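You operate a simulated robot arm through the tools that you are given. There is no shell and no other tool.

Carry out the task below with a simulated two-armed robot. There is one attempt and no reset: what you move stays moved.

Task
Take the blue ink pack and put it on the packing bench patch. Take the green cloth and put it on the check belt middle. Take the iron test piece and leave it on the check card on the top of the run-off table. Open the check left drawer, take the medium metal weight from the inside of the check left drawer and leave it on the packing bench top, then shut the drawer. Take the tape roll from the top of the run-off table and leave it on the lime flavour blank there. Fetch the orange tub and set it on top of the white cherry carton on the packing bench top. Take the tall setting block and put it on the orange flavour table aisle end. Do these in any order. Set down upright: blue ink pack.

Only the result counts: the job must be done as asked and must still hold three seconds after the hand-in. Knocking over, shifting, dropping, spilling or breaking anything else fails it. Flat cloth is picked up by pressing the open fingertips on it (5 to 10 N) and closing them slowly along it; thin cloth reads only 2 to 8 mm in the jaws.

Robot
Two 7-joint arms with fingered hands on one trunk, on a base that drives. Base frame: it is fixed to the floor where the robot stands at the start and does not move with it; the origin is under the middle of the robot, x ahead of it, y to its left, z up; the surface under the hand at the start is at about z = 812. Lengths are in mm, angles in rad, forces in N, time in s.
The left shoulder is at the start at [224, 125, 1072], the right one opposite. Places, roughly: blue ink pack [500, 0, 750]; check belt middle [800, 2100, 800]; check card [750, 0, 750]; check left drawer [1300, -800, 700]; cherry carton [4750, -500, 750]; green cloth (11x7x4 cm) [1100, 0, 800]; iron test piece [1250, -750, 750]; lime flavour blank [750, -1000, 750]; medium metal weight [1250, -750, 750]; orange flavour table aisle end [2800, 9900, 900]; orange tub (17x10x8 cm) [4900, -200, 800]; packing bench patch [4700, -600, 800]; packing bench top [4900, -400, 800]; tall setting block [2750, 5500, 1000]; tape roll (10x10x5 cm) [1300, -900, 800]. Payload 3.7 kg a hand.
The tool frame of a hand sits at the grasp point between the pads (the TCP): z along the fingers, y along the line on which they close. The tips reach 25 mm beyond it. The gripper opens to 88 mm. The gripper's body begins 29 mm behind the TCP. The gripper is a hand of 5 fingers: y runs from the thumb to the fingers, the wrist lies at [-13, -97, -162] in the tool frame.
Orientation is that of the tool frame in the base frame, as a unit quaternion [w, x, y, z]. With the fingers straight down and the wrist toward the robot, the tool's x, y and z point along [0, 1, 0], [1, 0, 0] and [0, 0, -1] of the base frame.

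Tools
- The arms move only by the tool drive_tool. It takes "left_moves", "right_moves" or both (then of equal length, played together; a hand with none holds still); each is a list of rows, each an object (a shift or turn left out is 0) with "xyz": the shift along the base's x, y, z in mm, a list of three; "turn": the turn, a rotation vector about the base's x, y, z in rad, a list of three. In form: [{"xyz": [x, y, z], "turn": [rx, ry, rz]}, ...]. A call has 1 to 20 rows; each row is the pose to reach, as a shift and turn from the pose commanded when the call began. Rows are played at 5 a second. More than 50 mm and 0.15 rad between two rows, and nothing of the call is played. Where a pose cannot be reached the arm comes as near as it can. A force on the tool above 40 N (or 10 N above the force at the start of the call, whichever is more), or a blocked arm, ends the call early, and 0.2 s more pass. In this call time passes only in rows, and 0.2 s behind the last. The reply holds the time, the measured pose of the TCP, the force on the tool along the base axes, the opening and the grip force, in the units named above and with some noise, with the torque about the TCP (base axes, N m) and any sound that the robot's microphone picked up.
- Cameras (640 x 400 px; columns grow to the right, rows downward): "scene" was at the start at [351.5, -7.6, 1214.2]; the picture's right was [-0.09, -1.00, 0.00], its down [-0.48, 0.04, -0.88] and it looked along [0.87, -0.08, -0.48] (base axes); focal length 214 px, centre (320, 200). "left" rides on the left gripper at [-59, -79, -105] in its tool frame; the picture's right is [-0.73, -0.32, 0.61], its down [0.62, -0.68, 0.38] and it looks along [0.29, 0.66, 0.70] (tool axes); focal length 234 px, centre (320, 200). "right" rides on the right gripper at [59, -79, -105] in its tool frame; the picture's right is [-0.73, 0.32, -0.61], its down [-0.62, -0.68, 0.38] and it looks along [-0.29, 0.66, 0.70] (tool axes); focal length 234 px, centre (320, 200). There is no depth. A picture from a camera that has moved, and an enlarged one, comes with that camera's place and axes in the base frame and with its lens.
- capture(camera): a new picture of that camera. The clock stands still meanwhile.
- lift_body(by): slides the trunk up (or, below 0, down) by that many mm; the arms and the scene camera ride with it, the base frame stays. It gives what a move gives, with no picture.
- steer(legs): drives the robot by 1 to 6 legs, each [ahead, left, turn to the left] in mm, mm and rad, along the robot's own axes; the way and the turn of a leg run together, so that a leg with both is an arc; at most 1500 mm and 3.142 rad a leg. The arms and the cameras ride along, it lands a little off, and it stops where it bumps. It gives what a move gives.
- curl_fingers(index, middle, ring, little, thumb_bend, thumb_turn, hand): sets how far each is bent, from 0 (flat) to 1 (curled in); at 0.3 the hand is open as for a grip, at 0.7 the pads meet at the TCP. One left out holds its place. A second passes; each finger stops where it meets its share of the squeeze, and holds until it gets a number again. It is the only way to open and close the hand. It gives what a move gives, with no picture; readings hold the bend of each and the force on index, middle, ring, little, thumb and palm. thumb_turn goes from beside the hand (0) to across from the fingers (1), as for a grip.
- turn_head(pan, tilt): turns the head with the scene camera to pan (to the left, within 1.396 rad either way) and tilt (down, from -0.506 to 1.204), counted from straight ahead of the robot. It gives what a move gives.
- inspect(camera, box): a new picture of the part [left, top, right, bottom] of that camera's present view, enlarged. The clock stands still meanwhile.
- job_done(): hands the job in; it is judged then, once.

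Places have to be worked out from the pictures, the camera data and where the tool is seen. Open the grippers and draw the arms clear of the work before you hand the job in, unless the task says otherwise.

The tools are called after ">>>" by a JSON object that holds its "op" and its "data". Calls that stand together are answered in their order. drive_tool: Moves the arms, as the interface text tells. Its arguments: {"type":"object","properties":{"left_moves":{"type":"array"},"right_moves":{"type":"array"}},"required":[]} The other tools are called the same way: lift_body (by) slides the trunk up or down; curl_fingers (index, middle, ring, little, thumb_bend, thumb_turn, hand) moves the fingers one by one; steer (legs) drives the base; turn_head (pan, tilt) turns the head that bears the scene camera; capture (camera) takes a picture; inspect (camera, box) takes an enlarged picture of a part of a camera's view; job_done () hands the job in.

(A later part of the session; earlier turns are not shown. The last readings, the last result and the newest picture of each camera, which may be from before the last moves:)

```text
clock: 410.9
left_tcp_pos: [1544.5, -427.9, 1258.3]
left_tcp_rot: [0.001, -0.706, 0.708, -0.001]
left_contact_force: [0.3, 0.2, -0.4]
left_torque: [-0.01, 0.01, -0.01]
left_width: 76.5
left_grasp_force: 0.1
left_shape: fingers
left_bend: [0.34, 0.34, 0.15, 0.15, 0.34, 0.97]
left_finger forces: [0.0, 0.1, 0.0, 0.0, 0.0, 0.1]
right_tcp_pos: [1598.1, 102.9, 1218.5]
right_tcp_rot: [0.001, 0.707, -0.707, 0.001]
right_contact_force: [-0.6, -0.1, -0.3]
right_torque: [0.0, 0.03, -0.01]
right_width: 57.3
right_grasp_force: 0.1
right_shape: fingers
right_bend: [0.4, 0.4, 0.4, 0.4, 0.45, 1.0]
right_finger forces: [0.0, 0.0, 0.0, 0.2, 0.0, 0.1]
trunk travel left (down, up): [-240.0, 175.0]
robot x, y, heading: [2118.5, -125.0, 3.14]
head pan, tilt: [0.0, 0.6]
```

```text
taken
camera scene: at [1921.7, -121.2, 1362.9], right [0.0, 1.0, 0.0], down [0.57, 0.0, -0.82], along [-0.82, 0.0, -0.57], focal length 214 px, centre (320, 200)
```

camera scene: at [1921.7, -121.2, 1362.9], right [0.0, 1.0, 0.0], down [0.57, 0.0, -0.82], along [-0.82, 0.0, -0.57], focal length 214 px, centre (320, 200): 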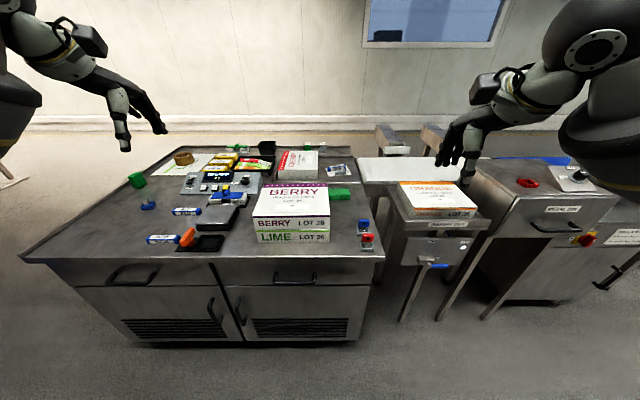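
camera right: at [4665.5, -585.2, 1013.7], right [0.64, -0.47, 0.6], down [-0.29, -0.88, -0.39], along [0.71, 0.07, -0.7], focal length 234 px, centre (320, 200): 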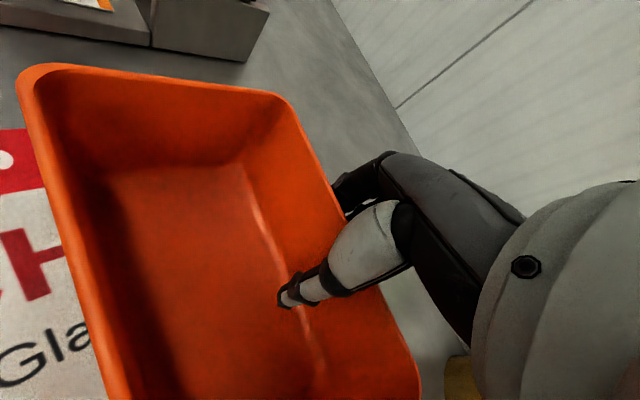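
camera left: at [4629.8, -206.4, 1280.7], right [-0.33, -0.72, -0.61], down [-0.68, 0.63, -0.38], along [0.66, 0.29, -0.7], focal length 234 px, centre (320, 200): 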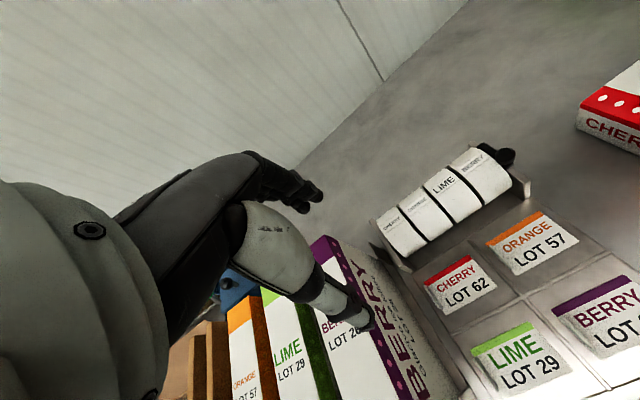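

I see the cloth just beyond the carton stack. I zoom in there.

>>> {"op": "inspect", "data": {"camera": "scene", "box": [240, 140, 400, 240]}}

>>> {"op": "inspect", "data": {"camera": "scene", "box": [120, 130, 300, 242]}}

```text
4.00 times, centred on (320, 190) of scene
camera zoom: at [1921.7, -121.2, 1362.9], right [0.0, 1.0, 0.0], down [0.57, 0.0, -0.82], along [-0.82, 0.0, -0.57], focal length 858 px, centre (320, 240)
```

zoom: 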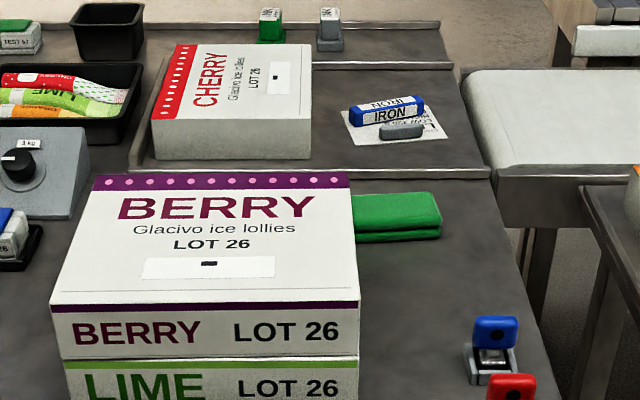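

```text
3.56 times, centred on (210, 186) of scene
camera zoom: at [1921.7, -121.2, 1362.9], right [0.0, 1.0, 0.0], down [0.57, 0.0, -0.82], along [-0.82, 0.0, -0.57], focal length 763 px, centre (711, 250)
```

zoom: 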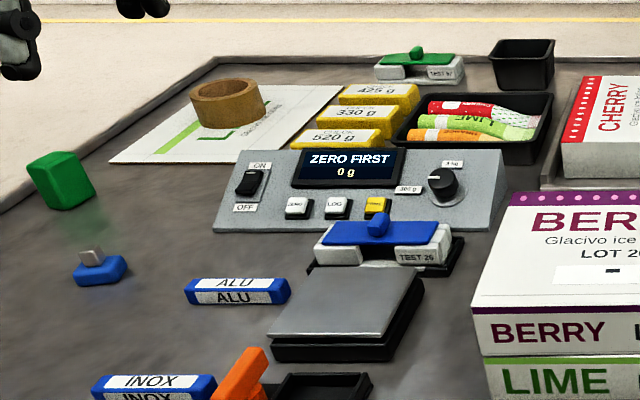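

IRON and tape are as left. The cloth is at about x 1066–1115, y −81…18. I drive closer, lower the trunk a little and open the right hand fully.

>>> {"op": "lift_body", "data": {"by": -60}}

>>> {"op": "steer", "data": {"legs": [[215, 0, 0]]}}

>>> {"op": "curl_fingers", "data": {"hand": "right", "index": 0.3, "middle": 0.3, "ring": 0.3, "little": 0.3, "thumb_bend": 0.3, "thumb_turn": 0.98}}

>>> {"op": "drive_tool", "data": {"right_moves": [{"xyz": [-45, -18, 0]}, {"xyz": [-90, -36, 0]}, {"xyz": [-135, -54, 0]}, {"xyz": [-180, -72, -5]}, {"xyz": [-220, -90, -15]}, {"xyz": [-255, -105, -30]}, {"xyz": [-280, -118, -55]}, {"xyz": [-293, -124, -90]}]}}

>>> {"op": "capture", "data": {"camera": "right"}}

>>> {"op": "capture", "data": {"camera": "scene"}}

```text
clock: 411.9
left_tcp_pos: [1547.6, -428.4, 1198.7]
left_tcp_rot: [-0.001, -0.706, 0.708, 0.0]
left_contact_force: [-0.2, 0.6, 0.5]
left_torque: [-0.03, 0.02, -0.01]
left_width: 76.5
left_grasp_force: 0.2
left_shape: fingers
left_bend: [0.34, 0.34, 0.15, 0.15, 0.34, 0.97]
left_finger forces: [0.0, 0.0, 0.0, 0.0, 0.0, 0.1]
right_tcp_pos: [1601.4, 100.4, 1159.2]
right_tcp_rot: [0.002, 0.707, -0.707, -0.001]
right_contact_force: [-0.7, 0.2, 0.3]
right_torque: [0.01, -0.01, 0.02]
right_width: 57.5
right_grasp_force: 0.1
right_shape: fingers
right_bend: [0.4, 0.4, 0.4, 0.4, 0.45, 1.0]
right_finger forces: [0.0, 0.1, 0.0, 0.0, 0.1, 0.0]
trunk travel left (down, up): [-180.0, 235.0]
robot x, y, heading: [2116.5, -123.4, 3.139]
head pan, tilt: [0.0, 0.6]
```

```text
clock: 413.6
left_tcp_pos: [1334.3, -429.7, 1197.1]
left_tcp_rot: [-0.001, 0.708, -0.706, 0.001]
left_contact_force: [-0.1, -0.8, -1.1]
left_torque: [-0.02, 0.03, -0.02]
left_width: 76.5
left_grasp_force: 0.1
left_shape: fingers
left_bend: [0.34, 0.34, 0.15, 0.15, 0.34, 0.97]
left_finger forces: [0.0, 0.0, 0.1, 0.0, 0.1, 0.0]
right_tcp_pos: [1386.2, 99.4, 1158.2]
right_tcp_rot: [0.001, 0.709, -0.705, 0.002]
right_contact_force: [0.2, -0.1, -0.1]
right_torque: [-0.02, -0.03, 0.02]
right_width: 57.4
right_grasp_force: 0.0
right_shape: fingers
right_bend: [0.4, 0.4, 0.4, 0.4, 0.45, 1.0]
right_finger forces: [0.0, 0.1, 0.0, 0.0, 0.1, 0.0]
trunk travel left (down, up): [-180.0, 235.0]
robot x, y, heading: [1906.0, -125.9, -3.138]
head pan, tilt: [0.0, 0.6]
```

```text
clock: 414.6
left_tcp_pos: [1334.7, -429.3, 1197.6]
left_tcp_rot: [0.0, 0.708, -0.706, 0.0]
left_contact_force: [-0.3, 0.4, 0.4]
left_torque: [-0.03, -0.01, 0.03]
left_width: 76.4
left_grasp_force: 0.0
left_shape: fingers
left_bend: [0.34, 0.34, 0.15, 0.15, 0.34, 0.97]
left_finger forces: [0.0, 0.1, 0.0, 0.0, 0.1, 0.0]
right_tcp_pos: [1387.7, 98.9, 1158.2]
right_tcp_rot: [0.002, 0.709, -0.705, 0.001]
right_contact_force: [0.3, -0.4, 0.4]
right_torque: [-0.01, 0.0, 0.05]
right_width: 84.6
right_grasp_force: 0.1
right_shape: fingers
right_bend: [0.3, 0.3, 0.3, 0.3, 0.3, 0.96]
right_finger forces: [0.0, 0.0, 0.1, 0.0, 0.0, 0.1]
trunk travel left (down, up): [-180.0, 235.0]
robot x, y, heading: [1904.8, -123.5, -3.144]
head pan, tilt: [0.0, 0.6]
```

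```text
clock: 416.4
left_tcp_pos: [1335.0, -430.4, 1196.2]
left_tcp_rot: [-0.001, 0.708, -0.706, 0.002]
left_contact_force: [-0.9, -0.1, 0.5]
left_torque: [0.0, -0.02, -0.02]
left_width: 76.8
left_grasp_force: 0.1
left_shape: fingers
left_bend: [0.34, 0.34, 0.15, 0.15, 0.34, 0.97]
left_finger forces: [0.1, 0.1, 0.0, 0.0, 0.0, 0.0]
right_tcp_pos: [1095.2, -26.1, 1067.2]
right_tcp_rot: [0.0, 0.71, -0.705, 0.001]
right_contact_force: [0.5, -0.3, -0.1]
right_torque: [-0.01, -0.03, 0.0]
right_width: 84.7
right_grasp_force: 0.0
right_shape: fingers
right_bend: [0.3, 0.3, 0.3, 0.3, 0.3, 0.96]
right_finger forces: [0.0, 0.1, 0.0, 0.0, 0.0, 0.1]
trunk travel left (down, up): [-180.0, 235.0]
robot x, y, heading: [1907.8, -122.0, -3.141]
head pan, tilt: [0.0, 0.6]
```

```text
taken
camera right: at [1173.8, -83.2, 1171.9], right [-0.33, 0.73, 0.6], down [0.68, 0.63, -0.38], along [-0.66, 0.28, -0.7], focal length 234 px, centre (320, 200)
```

right: 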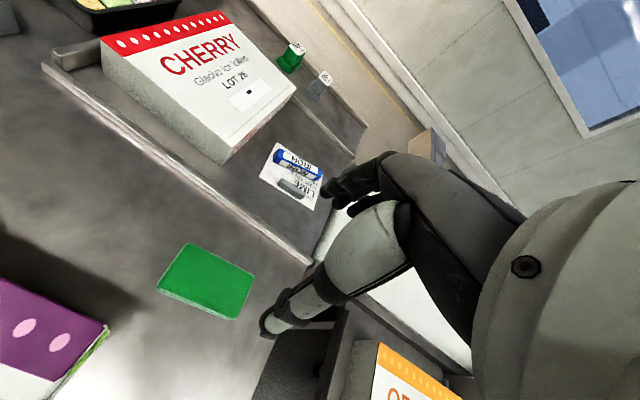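

```text
taken
camera scene: at [1647.1, -121.9, 1298.3], right [0.0, 1.0, 0.0], down [0.57, 0.0, -0.82], along [-0.82, 0.0, -0.57], focal length 214 px, centre (320, 200)
```

scene: 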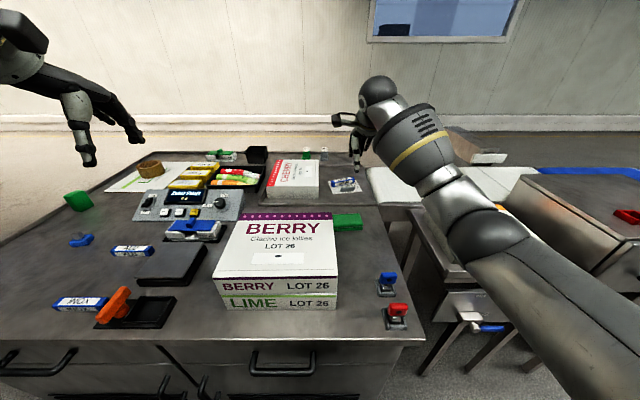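

The cloth's top is centred at about [1092, -35], turned about +0.2 rad. I turn the hand accordingly and lower to z≈900 to check alignment.

>>> {"op": "drive_tool", "data": {"right_moves": [{"xyz": [-1, -1, -40], "turn": [0, 0, 0.1]}, {"xyz": [-3, -4, -85], "turn": [0, 0, 0.2]}, {"xyz": [-3, -6, -130], "turn": [0, 0, 0.2]}, {"xyz": [-3, -6, -167], "turn": [0, 0, 0.2]}]}}

>>> {"op": "capture", "data": {"camera": "right"}}

>>> {"op": "inspect", "data": {"camera": "scene", "box": [280, 130, 460, 260]}}

```text
clock: 417.4
left_tcp_pos: [1335.0, -429.7, 1197.9]
left_tcp_rot: [0.002, -0.707, 0.707, -0.001]
left_contact_force: [-0.3, 1.1, 0.2]
left_torque: [-0.02, 0.01, 0.01]
left_width: 76.4
left_grasp_force: 0.1
left_shape: fingers
left_bend: [0.34, 0.34, 0.15, 0.15, 0.34, 0.97]
left_finger forces: [0.0, 0.0, 0.0, 0.1, 0.0, 0.1]
right_tcp_pos: [1090.2, -30.0, 902.3]
right_tcp_rot: [0.001, 0.776, -0.63, 0.001]
right_contact_force: [-0.6, -0.1, 0.4]
right_torque: [-0.01, -0.01, 0.02]
right_width: 84.4
right_grasp_force: 0.0
right_shape: fingers
right_bend: [0.3, 0.3, 0.3, 0.3, 0.3, 0.96]
right_finger forces: [0.0, 0.0, 0.0, 0.0, 0.1, 0.0]
trunk travel left (down, up): [-180.0, 235.0]
robot x, y, heading: [1905.4, -122.3, -3.144]
head pan, tilt: [0.0, 0.6]
```

```text
taken
camera right: at [1178.4, -71.8, 1006.8], right [-0.47, 0.65, 0.6], down [0.54, 0.75, -0.39], along [-0.7, 0.15, -0.7], focal length 234 px, centre (320, 200)
```

right: 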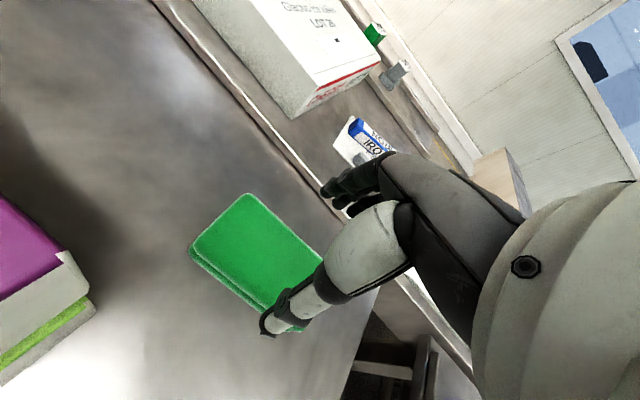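

```text
3.08 times, centred on (370, 195) of scene
camera zoom: at [1647.7, -121.7, 1298.5], right [0.0, 1.0, 0.0], down [0.57, 0.0, -0.82], along [-0.82, 0.0, -0.57], focal length 660 px, centre (166, 215)
```

zoom: 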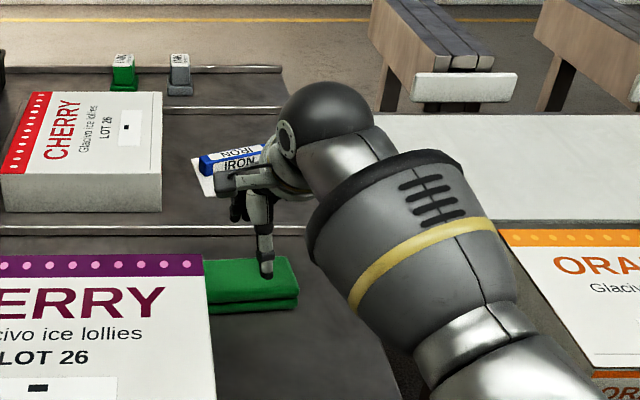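

Refined centre: [1101, -38]. I shift 10 mm and lower over the cloth.

>>> {"op": "drive_tool", "data": {"right_moves": [{"xyz": [10, -5, -15], "turn": [0, 0, -0.06]}, {"xyz": [10, -5, -35], "turn": [0, 0, -0.06]}, {"xyz": [10, -5, -50], "turn": [0, 0, -0.06]}, {"xyz": [10, -5, -60], "turn": [0, 0, -0.06]}]}}

>>> {"op": "capture", "data": {"camera": "right"}}

>>> {"op": "inspect", "data": {"camera": "scene", "box": [280, 130, 460, 260]}}

```text
clock: 418.4
left_tcp_pos: [1335.9, -430.1, 1196.6]
left_tcp_rot: [0.0, 0.708, -0.706, 0.0]
left_contact_force: [-0.3, 0.8, 0.3]
left_torque: [0.01, -0.03, 0.0]
left_width: 76.5
left_grasp_force: 0.0
left_shape: fingers
left_bend: [0.34, 0.34, 0.15, 0.15, 0.34, 0.97]
left_finger forces: [0.1, 0.1, 0.0, 0.0, 0.0, 0.0]
right_tcp_pos: [1100.0, -36.3, 840.9]
right_tcp_rot: [0.001, 0.757, -0.653, 0.001]
right_contact_force: [0.1, -0.5, 0.5]
right_torque: [0.03, -0.04, 0.05]
right_width: 85.5
right_grasp_force: 0.2
right_shape: fingers
right_bend: [0.3, 0.3, 0.3, 0.3, 0.3, 0.96]
right_finger forces: [0.3, 0.0, 0.0, 0.0, 0.0, 0.0]
trunk travel left (down, up): [-180.0, 235.0]
robot x, y, heading: [1907.2, -123.2, -3.139]
head pan, tilt: [0.0, 0.6]
```

```text
taken
camera right: at [1186.3, -81.7, 946.4], right [-0.43, 0.67, 0.61], down [0.58, 0.72, -0.39], along [-0.69, 0.19, -0.7], focal length 234 px, centre (320, 200)
```

right: 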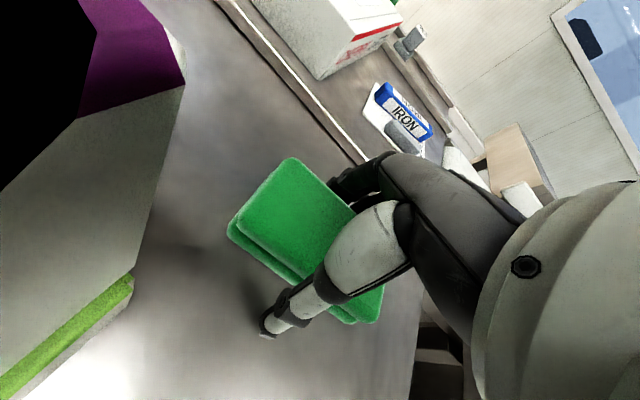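

```text
3.08 times, centred on (370, 195) of scene
camera zoom: at [1648.0, -121.7, 1298.6], right [0.0, 1.0, 0.0], down [0.56, 0.0, -0.83], along [-0.83, 0.0, -0.56], focal length 660 px, centre (166, 215)
```

zoom: 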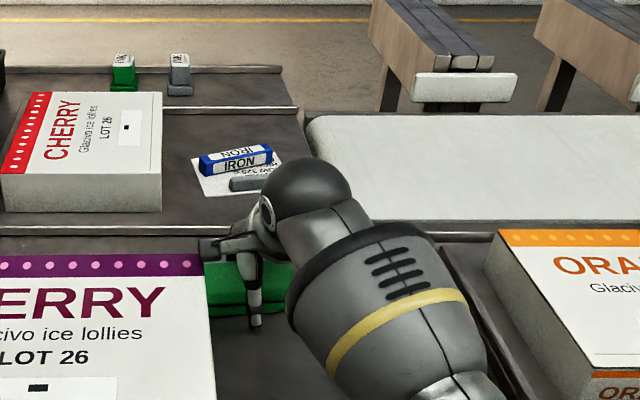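

The hand straddles the cloth; the hand camera is close to the carton stack, so I'll only move straight up afterwards. I close the fingers.

>>> {"op": "curl_fingers", "data": {"hand": "right", "index": 0.6, "middle": 0.6, "ring": 0.6, "little": 0.5, "thumb_bend": 0.6}}

>>> {"op": "capture", "data": {"camera": "right"}}

```text
clock: 419.4
left_tcp_pos: [1335.4, -429.6, 1197.2]
left_tcp_rot: [-0.001, 0.707, -0.707, 0.001]
left_contact_force: [0.1, -0.2, 0.0]
left_torque: [0.01, -0.01, 0.03]
left_width: 76.3
left_grasp_force: 0.2
left_shape: fingers
left_bend: [0.34, 0.34, 0.15, 0.15, 0.34, 0.97]
left_finger forces: [0.0, 0.1, 0.0, 0.1, 0.0, 0.1]
right_tcp_pos: [1100.3, -35.1, 842.6]
right_tcp_rot: [0.002, 0.757, -0.653, 0.001]
right_contact_force: [-1.7, 0.1, 4.9]
right_torque: [0.0, 0.18, 0.01]
right_width: 59.4
right_grasp_force: 24.7
right_shape: fingers
right_bend: [0.47, 0.51, 0.51, 0.5, 0.42, 0.96]
right_finger forces: [11.0, 9.6, 5.6, 0.4, 22.5, 0.1]
trunk travel left (down, up): [-180.0, 235.0]
robot x, y, heading: [1912.4, -121.2, -3.143]
head pan, tilt: [0.0, 0.6]
```

```text
taken
camera right: at [1186.4, -81.9, 947.7], right [-0.42, 0.67, 0.61], down [0.58, 0.71, -0.39], along [-0.69, 0.19, -0.7], focal length 234 px, centre (320, 200)
```

right: 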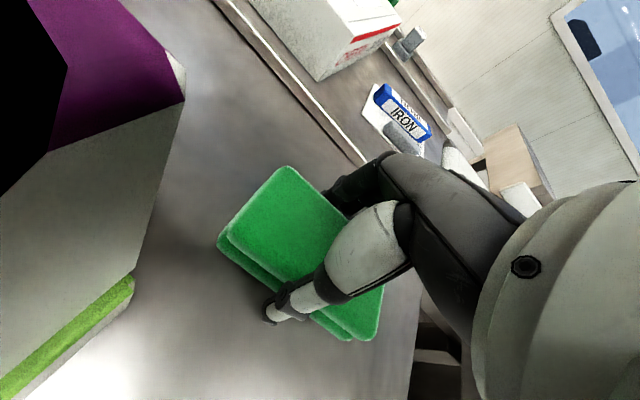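

Held at 59 mm width, 24 N. I lift straight up.

>>> {"op": "drive_tool", "data": {"right_moves": [{"xyz": [0, 0, 10]}, {"xyz": [0, 3, 40]}, {"xyz": [0, 5, 80]}, {"xyz": [0, 8, 125]}, {"xyz": [0, 10, 170]}, {"xyz": [0, 12, 215]}, {"xyz": [0, 14, 260]}, {"xyz": [0, 15, 300]}]}}

>>> {"op": "capture", "data": {"camera": "right"}}

>>> {"op": "capture", "data": {"camera": "scene"}}

```text
clock: 421.2
left_tcp_pos: [1336.6, -429.9, 1198.0]
left_tcp_rot: [-0.001, 0.708, -0.707, 0.001]
left_contact_force: [0.2, 0.1, 1.0]
left_torque: [-0.04, 0.01, 0.01]
left_width: 76.7
left_grasp_force: 0.0
left_shape: fingers
left_bend: [0.34, 0.34, 0.15, 0.15, 0.34, 0.97]
left_finger forces: [0.0, 0.0, 0.1, 0.0, 0.0, 0.0]
right_tcp_pos: [1101.9, -21.0, 1141.0]
right_tcp_rot: [0.001, 0.757, -0.653, 0.001]
right_contact_force: [-0.7, -0.3, -0.2]
right_torque: [0.0, 0.03, 0.0]
right_width: 59.3
right_grasp_force: 22.6
right_shape: fingers
right_bend: [0.47, 0.52, 0.52, 0.5, 0.42, 0.96]
right_finger forces: [10.5, 5.9, 5.4, 0.3, 22.6, 0.0]
trunk travel left (down, up): [-180.0, 235.0]
robot x, y, heading: [1904.6, -119.1, -3.142]
head pan, tilt: [0.0, 0.6]
```

```text
taken
camera right: at [1187.9, -67.3, 1247.3], right [-0.43, 0.67, 0.61], down [0.58, 0.72, -0.38], along [-0.69, 0.19, -0.7], focal length 234 px, centre (320, 200)
```

right: 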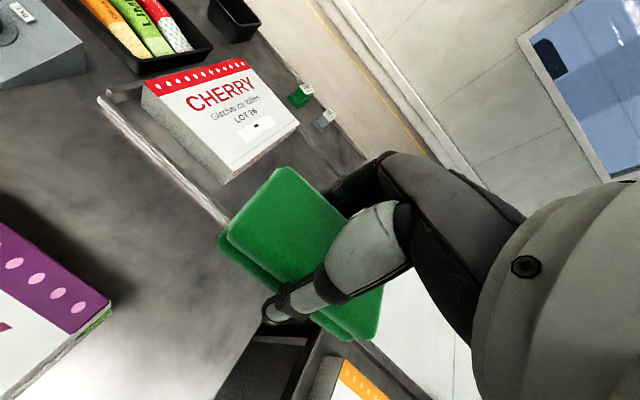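

```text
taken
camera scene: at [1648.8, -121.9, 1298.8], right [0.0, 1.0, 0.0], down [0.56, 0.0, -0.83], along [-0.83, 0.0, -0.56], focal length 214 px, centre (320, 200)
```

scene: 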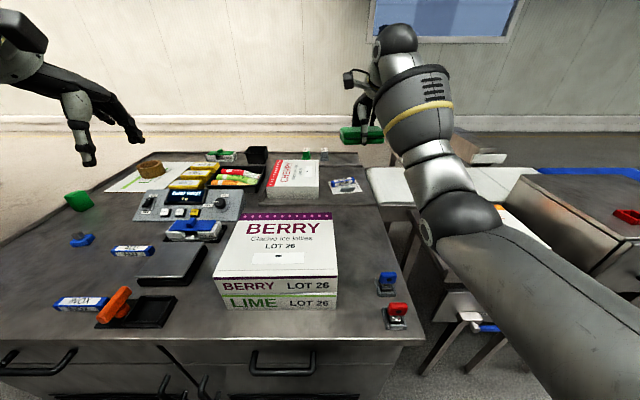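

The cloth is held. I draw the hand back, reverse from the table and strafe along the line toward the check belt.

>>> {"op": "drive_tool", "data": {"right_moves": [{"xyz": [40, 15, 10], "turn": [0, 0, -0.04]}, {"xyz": [80, 30, 20], "turn": [0, 0, -0.08]}, {"xyz": [120, 45, 30], "turn": [0, 0, -0.12]}, {"xyz": [160, 60, 40], "turn": [0, 0, -0.14]}, {"xyz": [200, 75, 50], "turn": [0, 0, -0.14]}, {"xyz": [240, 90, 55], "turn": [0, 0, -0.14]}, {"xyz": [275, 105, 60], "turn": [0, 0, -0.14]}]}}

>>> {"op": "lift_body", "data": {"by": 100}}

>>> {"op": "steer", "data": {"legs": [[-350, 0, 0], [0, -1200, 0]]}}

>>> {"op": "turn_head", "data": {"pan": -0.4, "tilt": 0.5}}

>>> {"op": "capture", "data": {"camera": "scene"}}

```text
clock: 422.8
left_tcp_pos: [1335.4, -429.1, 1197.9]
left_tcp_rot: [0.0, 0.708, -0.707, 0.001]
left_contact_force: [0.3, -0.5, 0.3]
left_torque: [0.0, -0.02, -0.03]
left_width: 76.3
left_grasp_force: 0.1
left_shape: fingers
left_bend: [0.34, 0.34, 0.15, 0.15, 0.34, 0.97]
left_finger forces: [0.0, 0.0, 0.0, 0.0, 0.0, 0.0]
right_tcp_pos: [1376.5, 84.6, 1201.5]
right_tcp_rot: [0.001, 0.709, -0.705, 0.001]
right_contact_force: [0.0, 0.0, -0.5]
right_torque: [-0.01, 0.0, 0.0]
right_width: 59.2
right_grasp_force: 22.3
right_shape: fingers
right_bend: [0.48, 0.52, 0.52, 0.5, 0.42, 0.96]
right_finger forces: [10.5, 5.8, 5.2, 0.3, 22.2, 0.0]
trunk travel left (down, up): [-180.0, 235.0]
robot x, y, heading: [1908.7, -125.1, -3.143]
head pan, tilt: [0.0, 0.6]
```

```text
clock: 424.1
left_tcp_pos: [1333.5, -430.3, 1297.5]
left_tcp_rot: [0.002, -0.707, 0.707, -0.002]
left_contact_force: [-0.4, 0.3, 0.1]
left_torque: [0.01, 0.0, 0.03]
left_width: 76.3
left_grasp_force: 0.1
left_shape: fingers
left_bend: [0.34, 0.34, 0.15, 0.15, 0.34, 0.97]
left_finger forces: [0.0, 0.0, 0.1, 0.0, 0.0, 0.0]
right_tcp_pos: [1373.7, 84.7, 1298.9]
right_tcp_rot: [0.0, 0.709, -0.705, 0.003]
right_contact_force: [-0.9, -0.1, -0.8]
right_torque: [-0.01, 0.0, -0.01]
right_width: 59.1
right_grasp_force: 21.9
right_shape: fingers
right_bend: [0.48, 0.52, 0.52, 0.5, 0.42, 0.96]
right_finger forces: [10.5, 5.8, 5.2, 0.3, 22.3, 0.1]
trunk travel left (down, up): [-280.0, 135.0]
robot x, y, heading: [1906.0, -123.5, -3.144]
head pan, tilt: [0.0, 0.6]
```

```text
clock: 436.9
left_tcp_pos: [1689.9, 802.2, 1297.5]
left_tcp_rot: [0.001, -0.703, 0.711, 0.0]
left_contact_force: [-0.2, 0.1, -1.3]
left_torque: [0.01, 0.01, 0.02]
left_width: 76.2
left_grasp_force: 0.1
left_shape: fingers
left_bend: [0.34, 0.34, 0.15, 0.15, 0.34, 0.97]
left_finger forces: [0.0, 0.2, 0.0, 0.0, 0.0, 0.0]
right_tcp_pos: [1737.4, 1316.5, 1300.9]
right_tcp_rot: [-0.001, -0.704, 0.71, -0.001]
right_contact_force: [0.0, -0.3, -0.7]
right_torque: [-0.01, 0.01, 0.0]
right_width: 59.2
right_grasp_force: 22.2
right_shape: fingers
right_bend: [0.48, 0.52, 0.52, 0.5, 0.42, 0.96]
right_finger forces: [10.5, 5.9, 5.2, 0.3, 22.3, 0.0]
trunk travel left (down, up): [-280.0, 135.0]
robot x, y, heading: [2266.6, 1103.4, 3.13]
head pan, tilt: [0.0, 0.6]
```

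```text
clock: 437.8
left_tcp_pos: [1689.3, 802.2, 1295.0]
left_tcp_rot: [0.0, -0.703, 0.711, 0.0]
left_contact_force: [0.0, 0.5, 0.1]
left_torque: [0.0, -0.03, 0.04]
left_width: 76.2
left_grasp_force: 0.0
left_shape: fingers
left_bend: [0.34, 0.34, 0.15, 0.15, 0.34, 0.97]
left_finger forces: [0.0, 0.0, 0.0, 0.0, 0.0, 0.1]
right_tcp_pos: [1737.4, 1316.8, 1300.4]
right_tcp_rot: [-0.001, -0.704, 0.71, -0.001]
right_contact_force: [0.3, -0.5, -0.9]
right_torque: [0.01, -0.01, -0.02]
right_width: 59.1
right_grasp_force: 21.6
right_shape: fingers
right_bend: [0.48, 0.52, 0.52, 0.5, 0.42, 0.96]
right_finger forces: [10.6, 5.9, 5.2, 0.3, 22.3, 0.0]
trunk travel left (down, up): [-280.0, 135.0]
robot x, y, heading: [2266.4, 1102.9, 3.127]
head pan, tilt: [-0.4, 0.499]
```

```text
taken
camera scene: at [2106.9, 1140.3, 1413.3], right [0.4, 0.92, 0.0], down [0.44, -0.19, -0.88], along [-0.8, 0.35, -0.48], focal length 214 px, centre (320, 200)
```

scene: 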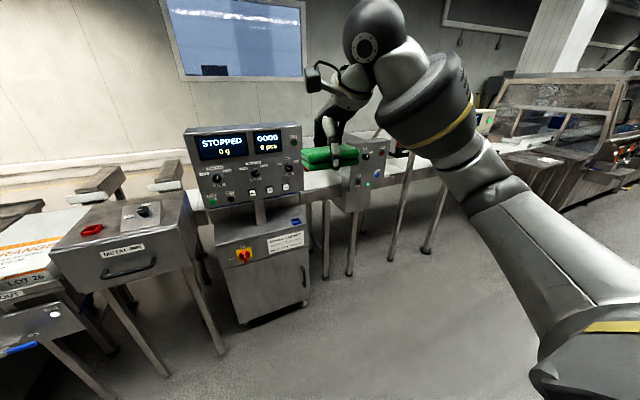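

The check line continues along y; I strafe further right to stand opposite the named belt position.

>>> {"op": "steer", "data": {"legs": [[0, -950, 0.01]]}}

>>> {"op": "turn_head", "data": {"pan": 0.0, "tilt": 0.6}}

>>> {"op": "capture", "data": {"camera": "scene"}}

>>> {"op": "turn_head", "data": {"pan": 0.5, "tilt": 0.5}}

>>> {"op": "capture", "data": {"camera": "scene"}}

```text
clock: 446.3
left_tcp_pos: [1700.5, 1725.3, 1297.4]
left_tcp_rot: [-0.001, 0.707, -0.707, 0.0]
left_contact_force: [0.2, 0.5, -0.8]
left_torque: [0.02, -0.01, 0.01]
left_width: 76.2
left_grasp_force: 0.0
left_shape: fingers
left_bend: [0.34, 0.34, 0.15, 0.15, 0.34, 0.97]
left_finger forces: [0.0, 0.1, 0.1, 0.0, 0.0, 0.1]
right_tcp_pos: [1740.9, 2240.5, 1300.7]
right_tcp_rot: [0.001, 0.708, -0.706, 0.001]
right_contact_force: [1.3, 0.6, 0.1]
right_torque: [-0.02, -0.01, 0.0]
right_width: 59.4
right_grasp_force: 22.2
right_shape: fingers
right_bend: [0.48, 0.52, 0.52, 0.5, 0.42, 0.96]
right_finger forces: [10.5, 5.8, 5.2, 0.3, 22.3, 0.0]
trunk travel left (down, up): [-280.0, 135.0]
robot x, y, heading: [2271.7, 2030.9, 3.14]
head pan, tilt: [-0.4, 0.499]
```

```text
clock: 447.2
left_tcp_pos: [1700.2, 1727.1, 1298.2]
left_tcp_rot: [0.001, -0.707, 0.707, 0.0]
left_contact_force: [0.4, -0.5, 0.7]
left_torque: [-0.04, 0.01, -0.01]
left_width: 76.6
left_grasp_force: 0.1
left_shape: fingers
left_bend: [0.34, 0.34, 0.15, 0.15, 0.34, 0.97]
left_finger forces: [0.1, 0.0, 0.0, 0.0, 0.1, 0.0]
right_tcp_pos: [1741.4, 2239.7, 1301.6]
right_tcp_rot: [0.001, 0.708, -0.706, 0.001]
right_contact_force: [0.9, -0.3, -0.8]
right_torque: [0.0, 0.01, 0.04]
right_width: 59.2
right_grasp_force: 22.5
right_shape: fingers
right_bend: [0.48, 0.52, 0.52, 0.5, 0.42, 0.96]
right_finger forces: [10.4, 5.8, 5.3, 0.3, 22.4, 0.0]
trunk travel left (down, up): [-280.0, 135.0]
robot x, y, heading: [2270.7, 2033.4, 3.146]
head pan, tilt: [0.0, 0.6]
```

```text
taken
camera scene: at [2108.9, 2033.2, 1404.2], right [0.0, 1.0, 0.0], down [0.56, 0.0, -0.83], along [-0.83, 0.0, -0.56], focal length 214 px, centre (320, 200)
```

scene: 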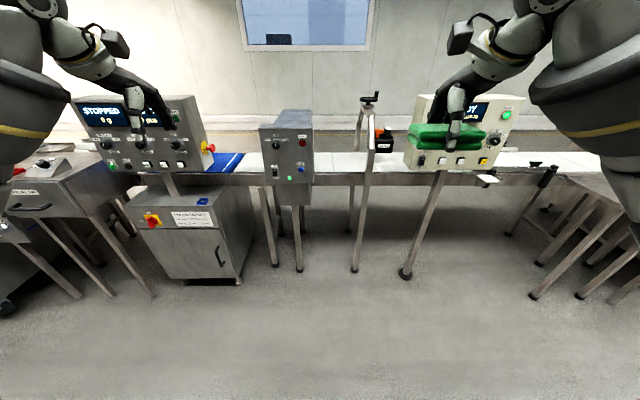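

```text
clock: 448.1
left_tcp_pos: [1699.6, 1725.4, 1297.5]
left_tcp_rot: [0.0, 0.707, -0.707, 0.0]
left_contact_force: [-0.5, 0.0, -0.6]
left_torque: [0.01, -0.03, 0.0]
left_width: 76.5
left_grasp_force: 0.0
left_shape: fingers
left_bend: [0.34, 0.34, 0.15, 0.15, 0.34, 0.97]
left_finger forces: [0.0, 0.1, 0.0, 0.0, 0.0, 0.0]
right_tcp_pos: [1740.9, 2240.4, 1301.2]
right_tcp_rot: [0.001, 0.708, -0.706, 0.001]
right_contact_force: [0.5, -0.9, -0.3]
right_torque: [0.01, -0.02, -0.03]
right_width: 58.7
right_grasp_force: 22.5
right_shape: fingers
right_bend: [0.48, 0.52, 0.52, 0.5, 0.42, 0.96]
right_finger forces: [10.6, 5.7, 5.2, 0.3, 22.3, 0.1]
trunk travel left (down, up): [-280.0, 135.0]
robot x, y, heading: [2270.5, 2029.3, 3.142]
head pan, tilt: [0.499, 0.499]
```

```text
taken
camera scene: at [2117.3, 1989.7, 1413.3], right [-0.48, 0.88, 0.0], down [0.42, 0.23, -0.88], along [-0.77, -0.42, -0.48], focal length 214 px, centre (320, 200)
```

scene: 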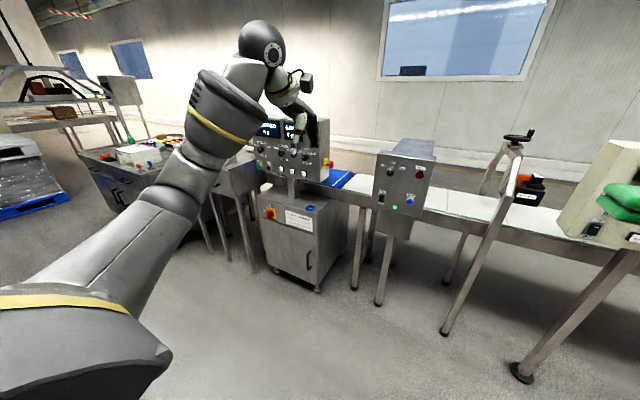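

The belt is visible between the metal-detector box (right edge y≈1995) and a post (y≈2280), belt x≈626–945. I centre the hand on that gap, raise it, and drive closer.

>>> {"op": "drive_tool", "data": {"right_moves": [{"xyz": [10, -33, 20]}, {"xyz": [20, -66, 40]}, {"xyz": [30, -100, 60]}]}}

>>> {"op": "steer", "data": {"legs": [[500, 0, 0]]}}

>>> {"op": "turn_head", "data": {"pan": 0.0, "tilt": 0.7}}

>>> {"op": "capture", "data": {"camera": "scene"}}

>>> {"op": "capture", "data": {"camera": "right"}}

```text
clock: 448.9
left_tcp_pos: [1700.0, 1724.2, 1296.7]
left_tcp_rot: [0.0, 0.707, -0.707, 0.0]
left_contact_force: [0.6, -0.4, 0.1]
left_torque: [0.04, -0.02, -0.03]
left_width: 76.4
left_grasp_force: 0.1
left_shape: fingers
left_bend: [0.34, 0.34, 0.15, 0.15, 0.34, 0.97]
left_finger forces: [0.0, 0.0, 0.0, 0.1, 0.0, 0.0]
right_tcp_pos: [1773.3, 2136.7, 1362.3]
right_tcp_rot: [0.001, 0.708, -0.706, 0.0]
right_contact_force: [0.8, -0.6, -0.5]
right_torque: [0.02, 0.01, 0.0]
right_width: 59.0
right_grasp_force: 22.0
right_shape: fingers
right_bend: [0.48, 0.52, 0.52, 0.5, 0.42, 0.96]
right_finger forces: [10.5, 5.7, 5.2, 0.4, 22.0, 0.0]
trunk travel left (down, up): [-280.0, 135.0]
robot x, y, heading: [2271.0, 2037.2, 3.135]
head pan, tilt: [0.499, 0.499]
```

```text
clock: 451.9
left_tcp_pos: [1194.7, 1721.3, 1296.5]
left_tcp_rot: [0.0, 0.709, -0.705, 0.001]
left_contact_force: [0.2, -0.5, -0.8]
left_torque: [0.01, 0.0, -0.04]
left_width: 76.5
left_grasp_force: 0.1
left_shape: fingers
left_bend: [0.34, 0.34, 0.15, 0.15, 0.34, 0.97]
left_finger forces: [0.0, 0.0, 0.0, 0.0, 0.0, 0.0]
right_tcp_pos: [1263.2, 2134.4, 1361.3]
right_tcp_rot: [0.001, 0.711, -0.704, 0.001]
right_contact_force: [0.0, 0.9, -0.7]
right_torque: [0.03, -0.02, 0.01]
right_width: 58.8
right_grasp_force: 22.0
right_shape: fingers
right_bend: [0.48, 0.52, 0.52, 0.5, 0.42, 0.96]
right_finger forces: [10.6, 5.9, 5.2, 0.4, 22.0, 0.1]
trunk travel left (down, up): [-280.0, 135.0]
robot x, y, heading: [1767.0, 2034.8, -3.136]
head pan, tilt: [0.499, 0.499]
```

```text
clock: 452.8
left_tcp_pos: [1194.2, 1720.7, 1297.2]
left_tcp_rot: [-0.001, 0.71, -0.705, 0.0]
left_contact_force: [-1.3, -0.1, -0.6]
left_torque: [0.0, 0.02, -0.01]
left_width: 76.1
left_grasp_force: 0.1
left_shape: fingers
left_bend: [0.34, 0.34, 0.15, 0.15, 0.34, 0.97]
left_finger forces: [0.0, 0.0, 0.0, 0.0, 0.1, 0.1]
right_tcp_pos: [1263.6, 2135.0, 1361.7]
right_tcp_rot: [0.002, 0.711, -0.704, 0.001]
right_contact_force: [-1.1, 0.6, -0.6]
right_torque: [0.02, 0.0, -0.01]
right_width: 59.1
right_grasp_force: 21.7
right_shape: fingers
right_bend: [0.48, 0.52, 0.52, 0.5, 0.42, 0.96]
right_finger forces: [10.5, 5.8, 5.2, 0.3, 22.0, 0.1]
trunk travel left (down, up): [-280.0, 135.0]
robot x, y, heading: [1766.0, 2031.3, -3.135]
head pan, tilt: [0.0, 0.7]
```

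```text
taken
camera scene: at [1604.8, 2031.1, 1395.6], right [-0.01, 1.0, 0.0], down [0.64, 0.0, -0.77], along [-0.77, 0.0, -0.64], focal length 214 px, centre (320, 200)
```

scene: 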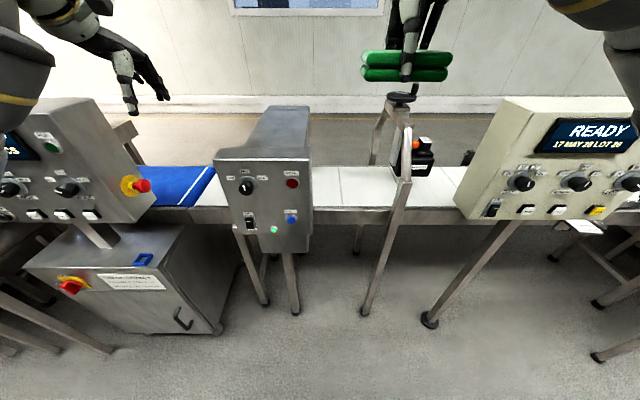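

```text
taken
camera right: at [1343.1, 2077.2, 1467.8], right [-0.33, 0.72, 0.6], down [0.67, 0.63, -0.39], along [-0.66, 0.28, -0.7], focal length 234 px, centre (320, 200)
```

right: 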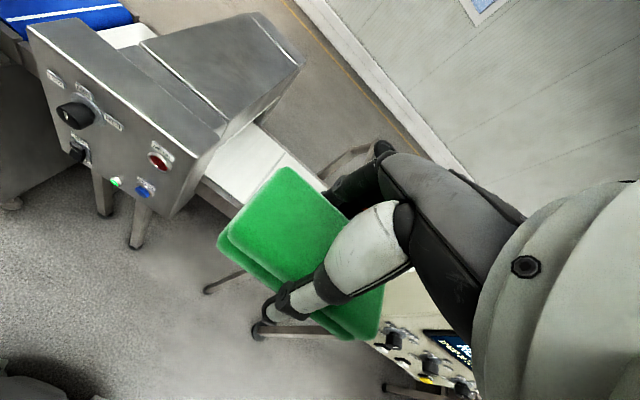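

I zoom on the belt gap to see seams and segments.

>>> {"op": "inspect", "data": {"camera": "scene", "box": [100, 100, 480, 320]}}

>>> {"op": "inspect", "data": {"camera": "scene", "box": [290, 120, 450, 220]}}

```text
1.68 times, centred on (290, 210) of scene
camera zoom: at [1604.8, 2031.1, 1395.6], right [-0.01, 1.0, 0.0], down [0.64, 0.0, -0.77], along [-0.77, 0.0, -0.64], focal length 361 px, centre (370, 183)
```

zoom: 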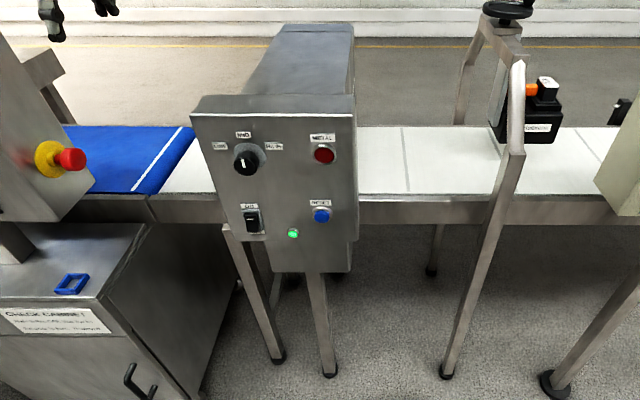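

```text
4.00 times, centred on (370, 170) of scene
camera zoom: at [1604.8, 2031.1, 1395.6], right [-0.01, 1.0, 0.0], down [0.64, 0.0, -0.77], along [-0.77, 0.0, -0.64], focal length 858 px, centre (120, 320)
```

zoom: 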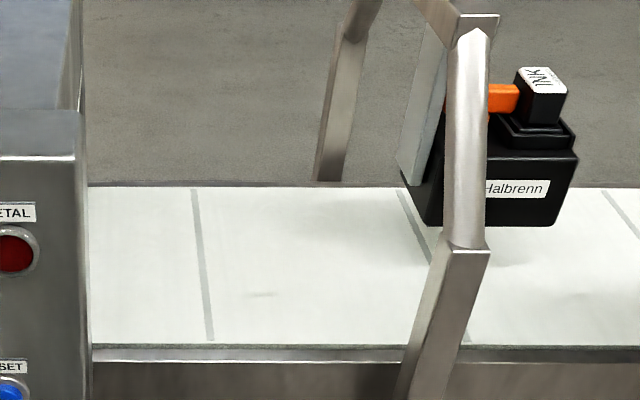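

The white check belt runs from y≈1640 under the detector to past the coder, so its middle is near y≈2110. I drive 260 mm closer.

>>> {"op": "steer", "data": {"legs": [[262, 0, 0]]}}

>>> {"op": "drive_tool", "data": {"right_moves": [{"xyz": [-40, -3, 0]}, {"xyz": [-80, -6, 0]}, {"xyz": [-120, -9, -10]}, {"xyz": [-160, -12, -25]}, {"xyz": [-195, -14, -50]}, {"xyz": [-210, -14, -90]}, {"xyz": [-210, -14, -135]}, {"xyz": [-210, -14, -180]}, {"xyz": [-210, -14, -225]}, {"xyz": [-210, -14, -270]}]}}

>>> {"op": "capture", "data": {"camera": "scene"}}

>>> {"op": "capture", "data": {"camera": "right"}}

```text
clock: 454.7
left_tcp_pos: [929.7, 1718.1, 1297.2]
left_tcp_rot: [-0.001, 0.711, -0.704, 0.001]
left_contact_force: [0.0, 0.6, -0.1]
left_torque: [0.01, -0.03, 0.03]
left_width: 76.5
left_grasp_force: 0.0
left_shape: fingers
left_bend: [0.34, 0.34, 0.15, 0.15, 0.34, 0.97]
left_finger forces: [0.1, 0.0, 0.0, 0.0, 0.0, 0.0]
right_tcp_pos: [999.6, 2132.5, 1361.7]
right_tcp_rot: [0.002, 0.712, -0.702, 0.002]
right_contact_force: [0.5, 0.2, -0.3]
right_torque: [-0.01, -0.02, 0.01]
right_width: 59.1
right_grasp_force: 22.2
right_shape: fingers
right_bend: [0.48, 0.52, 0.52, 0.5, 0.42, 0.96]
right_finger forces: [10.5, 5.8, 5.1, 0.3, 22.0, 0.0]
trunk travel left (down, up): [-280.0, 135.0]
robot x, y, heading: [1500.3, 2028.5, -3.137]
head pan, tilt: [0.0, 0.7]
```

```text
clock: 456.9
left_tcp_pos: [929.9, 1719.3, 1296.1]
left_tcp_rot: [-0.001, 0.71, -0.704, 0.001]
left_contact_force: [-1.2, 0.8, 0.3]
left_torque: [0.03, 0.0, 0.01]
left_width: 76.4
left_grasp_force: 0.0
left_shape: fingers
left_bend: [0.34, 0.34, 0.15, 0.15, 0.34, 0.97]
left_finger forces: [0.1, 0.0, 0.1, 0.0, 0.1, 0.0]
right_tcp_pos: [789.4, 2117.7, 1091.4]
right_tcp_rot: [0.001, 0.711, -0.703, 0.001]
right_contact_force: [-0.8, 0.2, -1.3]
right_torque: [0.03, 0.0, 0.02]
right_width: 58.8
right_grasp_force: 21.4
right_shape: fingers
right_bend: [0.48, 0.52, 0.52, 0.5, 0.42, 0.96]
right_finger forces: [10.4, 5.8, 5.1, 0.2, 21.9, 0.0]
trunk travel left (down, up): [-280.0, 135.0]
robot x, y, heading: [1498.2, 2030.9, -3.138]
head pan, tilt: [0.0, 0.7]
```

```text
taken
camera scene: at [1340.0, 2029.4, 1395.5], right [-0.01, 1.0, 0.0], down [0.64, 0.0, -0.76], along [-0.76, -0.01, -0.64], focal length 214 px, centre (320, 200)
```

scene: 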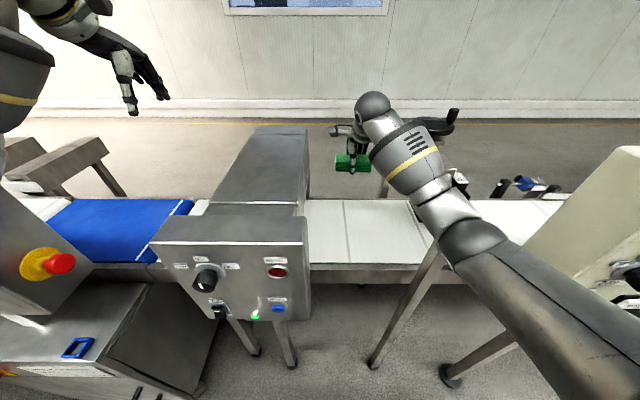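

```text
taken
camera right: at [868.4, 2060.4, 1196.5], right [-0.33, 0.72, 0.6], down [0.67, 0.63, -0.39], along [-0.66, 0.28, -0.7], focal length 234 px, centre (320, 200)
```

right: 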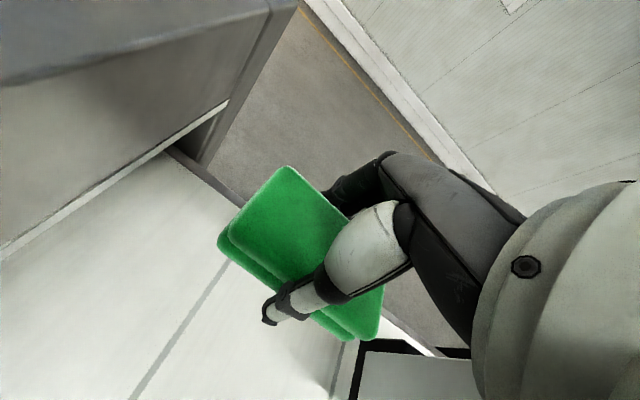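

The arm fits between detector and post. I lower to z≈890 and check.

>>> {"op": "drive_tool", "data": {"right_moves": [{"xyz": [0, 0, -40]}, {"xyz": [0, 0, -80]}, {"xyz": [0, 0, -120]}, {"xyz": [0, 0, -160]}, {"xyz": [0, 0, -200]}]}}

>>> {"op": "capture", "data": {"camera": "scene"}}

>>> {"op": "capture", "data": {"camera": "right"}}

```text
clock: 458.1
left_tcp_pos: [930.6, 1719.1, 1297.2]
left_tcp_rot: [0.0, 0.71, -0.704, 0.0]
left_contact_force: [-0.4, 0.4, 0.5]
left_torque: [-0.01, 0.0, 0.02]
left_width: 76.4
left_grasp_force: 0.0
left_shape: fingers
left_bend: [0.34, 0.34, 0.15, 0.15, 0.34, 0.97]
left_finger forces: [0.0, 0.0, 0.0, 0.0, 0.0, 0.0]
right_tcp_pos: [789.2, 2115.6, 890.8]
right_tcp_rot: [0.002, 0.712, -0.702, 0.001]
right_contact_force: [-0.6, -0.2, -0.5]
right_torque: [-0.01, 0.0, 0.01]
right_width: 59.0
right_grasp_force: 21.3
right_shape: fingers
right_bend: [0.48, 0.52, 0.52, 0.5, 0.42, 0.96]
right_finger forces: [10.2, 5.5, 5.1, 0.2, 21.6, 0.1]
trunk travel left (down, up): [-280.0, 135.0]
robot x, y, heading: [1502.5, 2030.6, -3.137]
head pan, tilt: [0.0, 0.7]
```

```text
taken
camera scene: at [1340.2, 2029.3, 1395.5], right [-0.01, 1.0, 0.0], down [0.64, 0.0, -0.76], along [-0.76, -0.01, -0.64], focal length 214 px, centre (320, 200)
```

scene: 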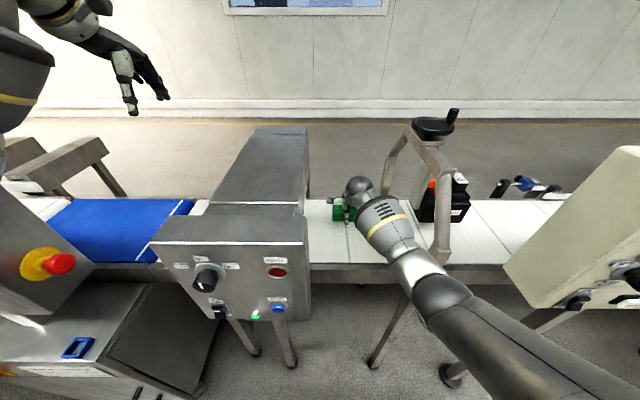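

```text
taken
camera right: at [868.3, 2059.4, 995.8], right [-0.33, 0.72, 0.61], down [0.67, 0.63, -0.39], along [-0.66, 0.28, -0.7], focal length 234 px, centre (320, 200)
```

right: 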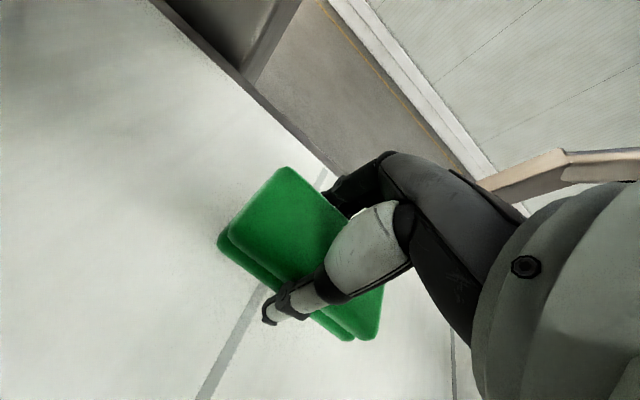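

Good position over the belt. I lower on in small steps to contact.

>>> {"op": "drive_tool", "data": {"right_moves": [{"xyz": [0, 0, -15]}, {"xyz": [0, 0, -28]}, {"xyz": [0, 0, -36]}, {"xyz": [0, 0, -42]}, {"xyz": [0, 0, -46]}, {"xyz": [0, 0, -49]}]}}

>>> {"op": "capture", "data": {"camera": "right"}}

```text
clock: 459.5
left_tcp_pos: [933.3, 1718.6, 1299.6]
left_tcp_rot: [0.0, 0.71, -0.705, 0.0]
left_contact_force: [0.8, -0.5, 0.3]
left_torque: [-0.01, -0.01, -0.03]
left_width: 76.6
left_grasp_force: 0.0
left_shape: fingers
left_bend: [0.34, 0.34, 0.15, 0.15, 0.34, 0.97]
left_finger forces: [0.0, 0.1, 0.2, 0.0, 0.0, 0.0]
right_tcp_pos: [788.1, 2117.0, 848.6]
right_tcp_rot: [0.006, 0.711, -0.703, -0.003]
right_contact_force: [1.1, 2.3, 20.1]
right_torque: [0.14, 0.59, -0.03]
right_width: 58.9
right_grasp_force: 30.3
right_shape: fingers
right_bend: [0.48, 0.51, 0.52, 0.5, 0.42, 0.96]
right_finger forces: [9.7, 22.2, 5.1, 0.0, 23.7, 0.1]
trunk travel left (down, up): [-280.0, 135.0]
robot x, y, heading: [1500.3, 2028.7, -3.135]
head pan, tilt: [0.0, 0.7]
```

```text
taken
camera right: at [869.1, 2060.5, 953.9], right [-0.32, 0.72, 0.61], down [0.67, 0.63, -0.39], along [-0.67, 0.28, -0.69], focal length 234 px, centre (320, 200)
```

right: 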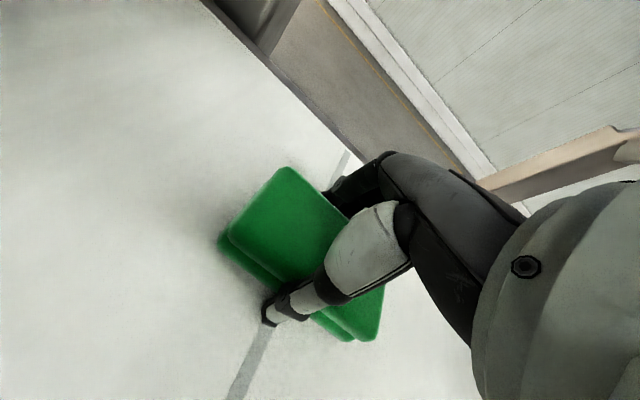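

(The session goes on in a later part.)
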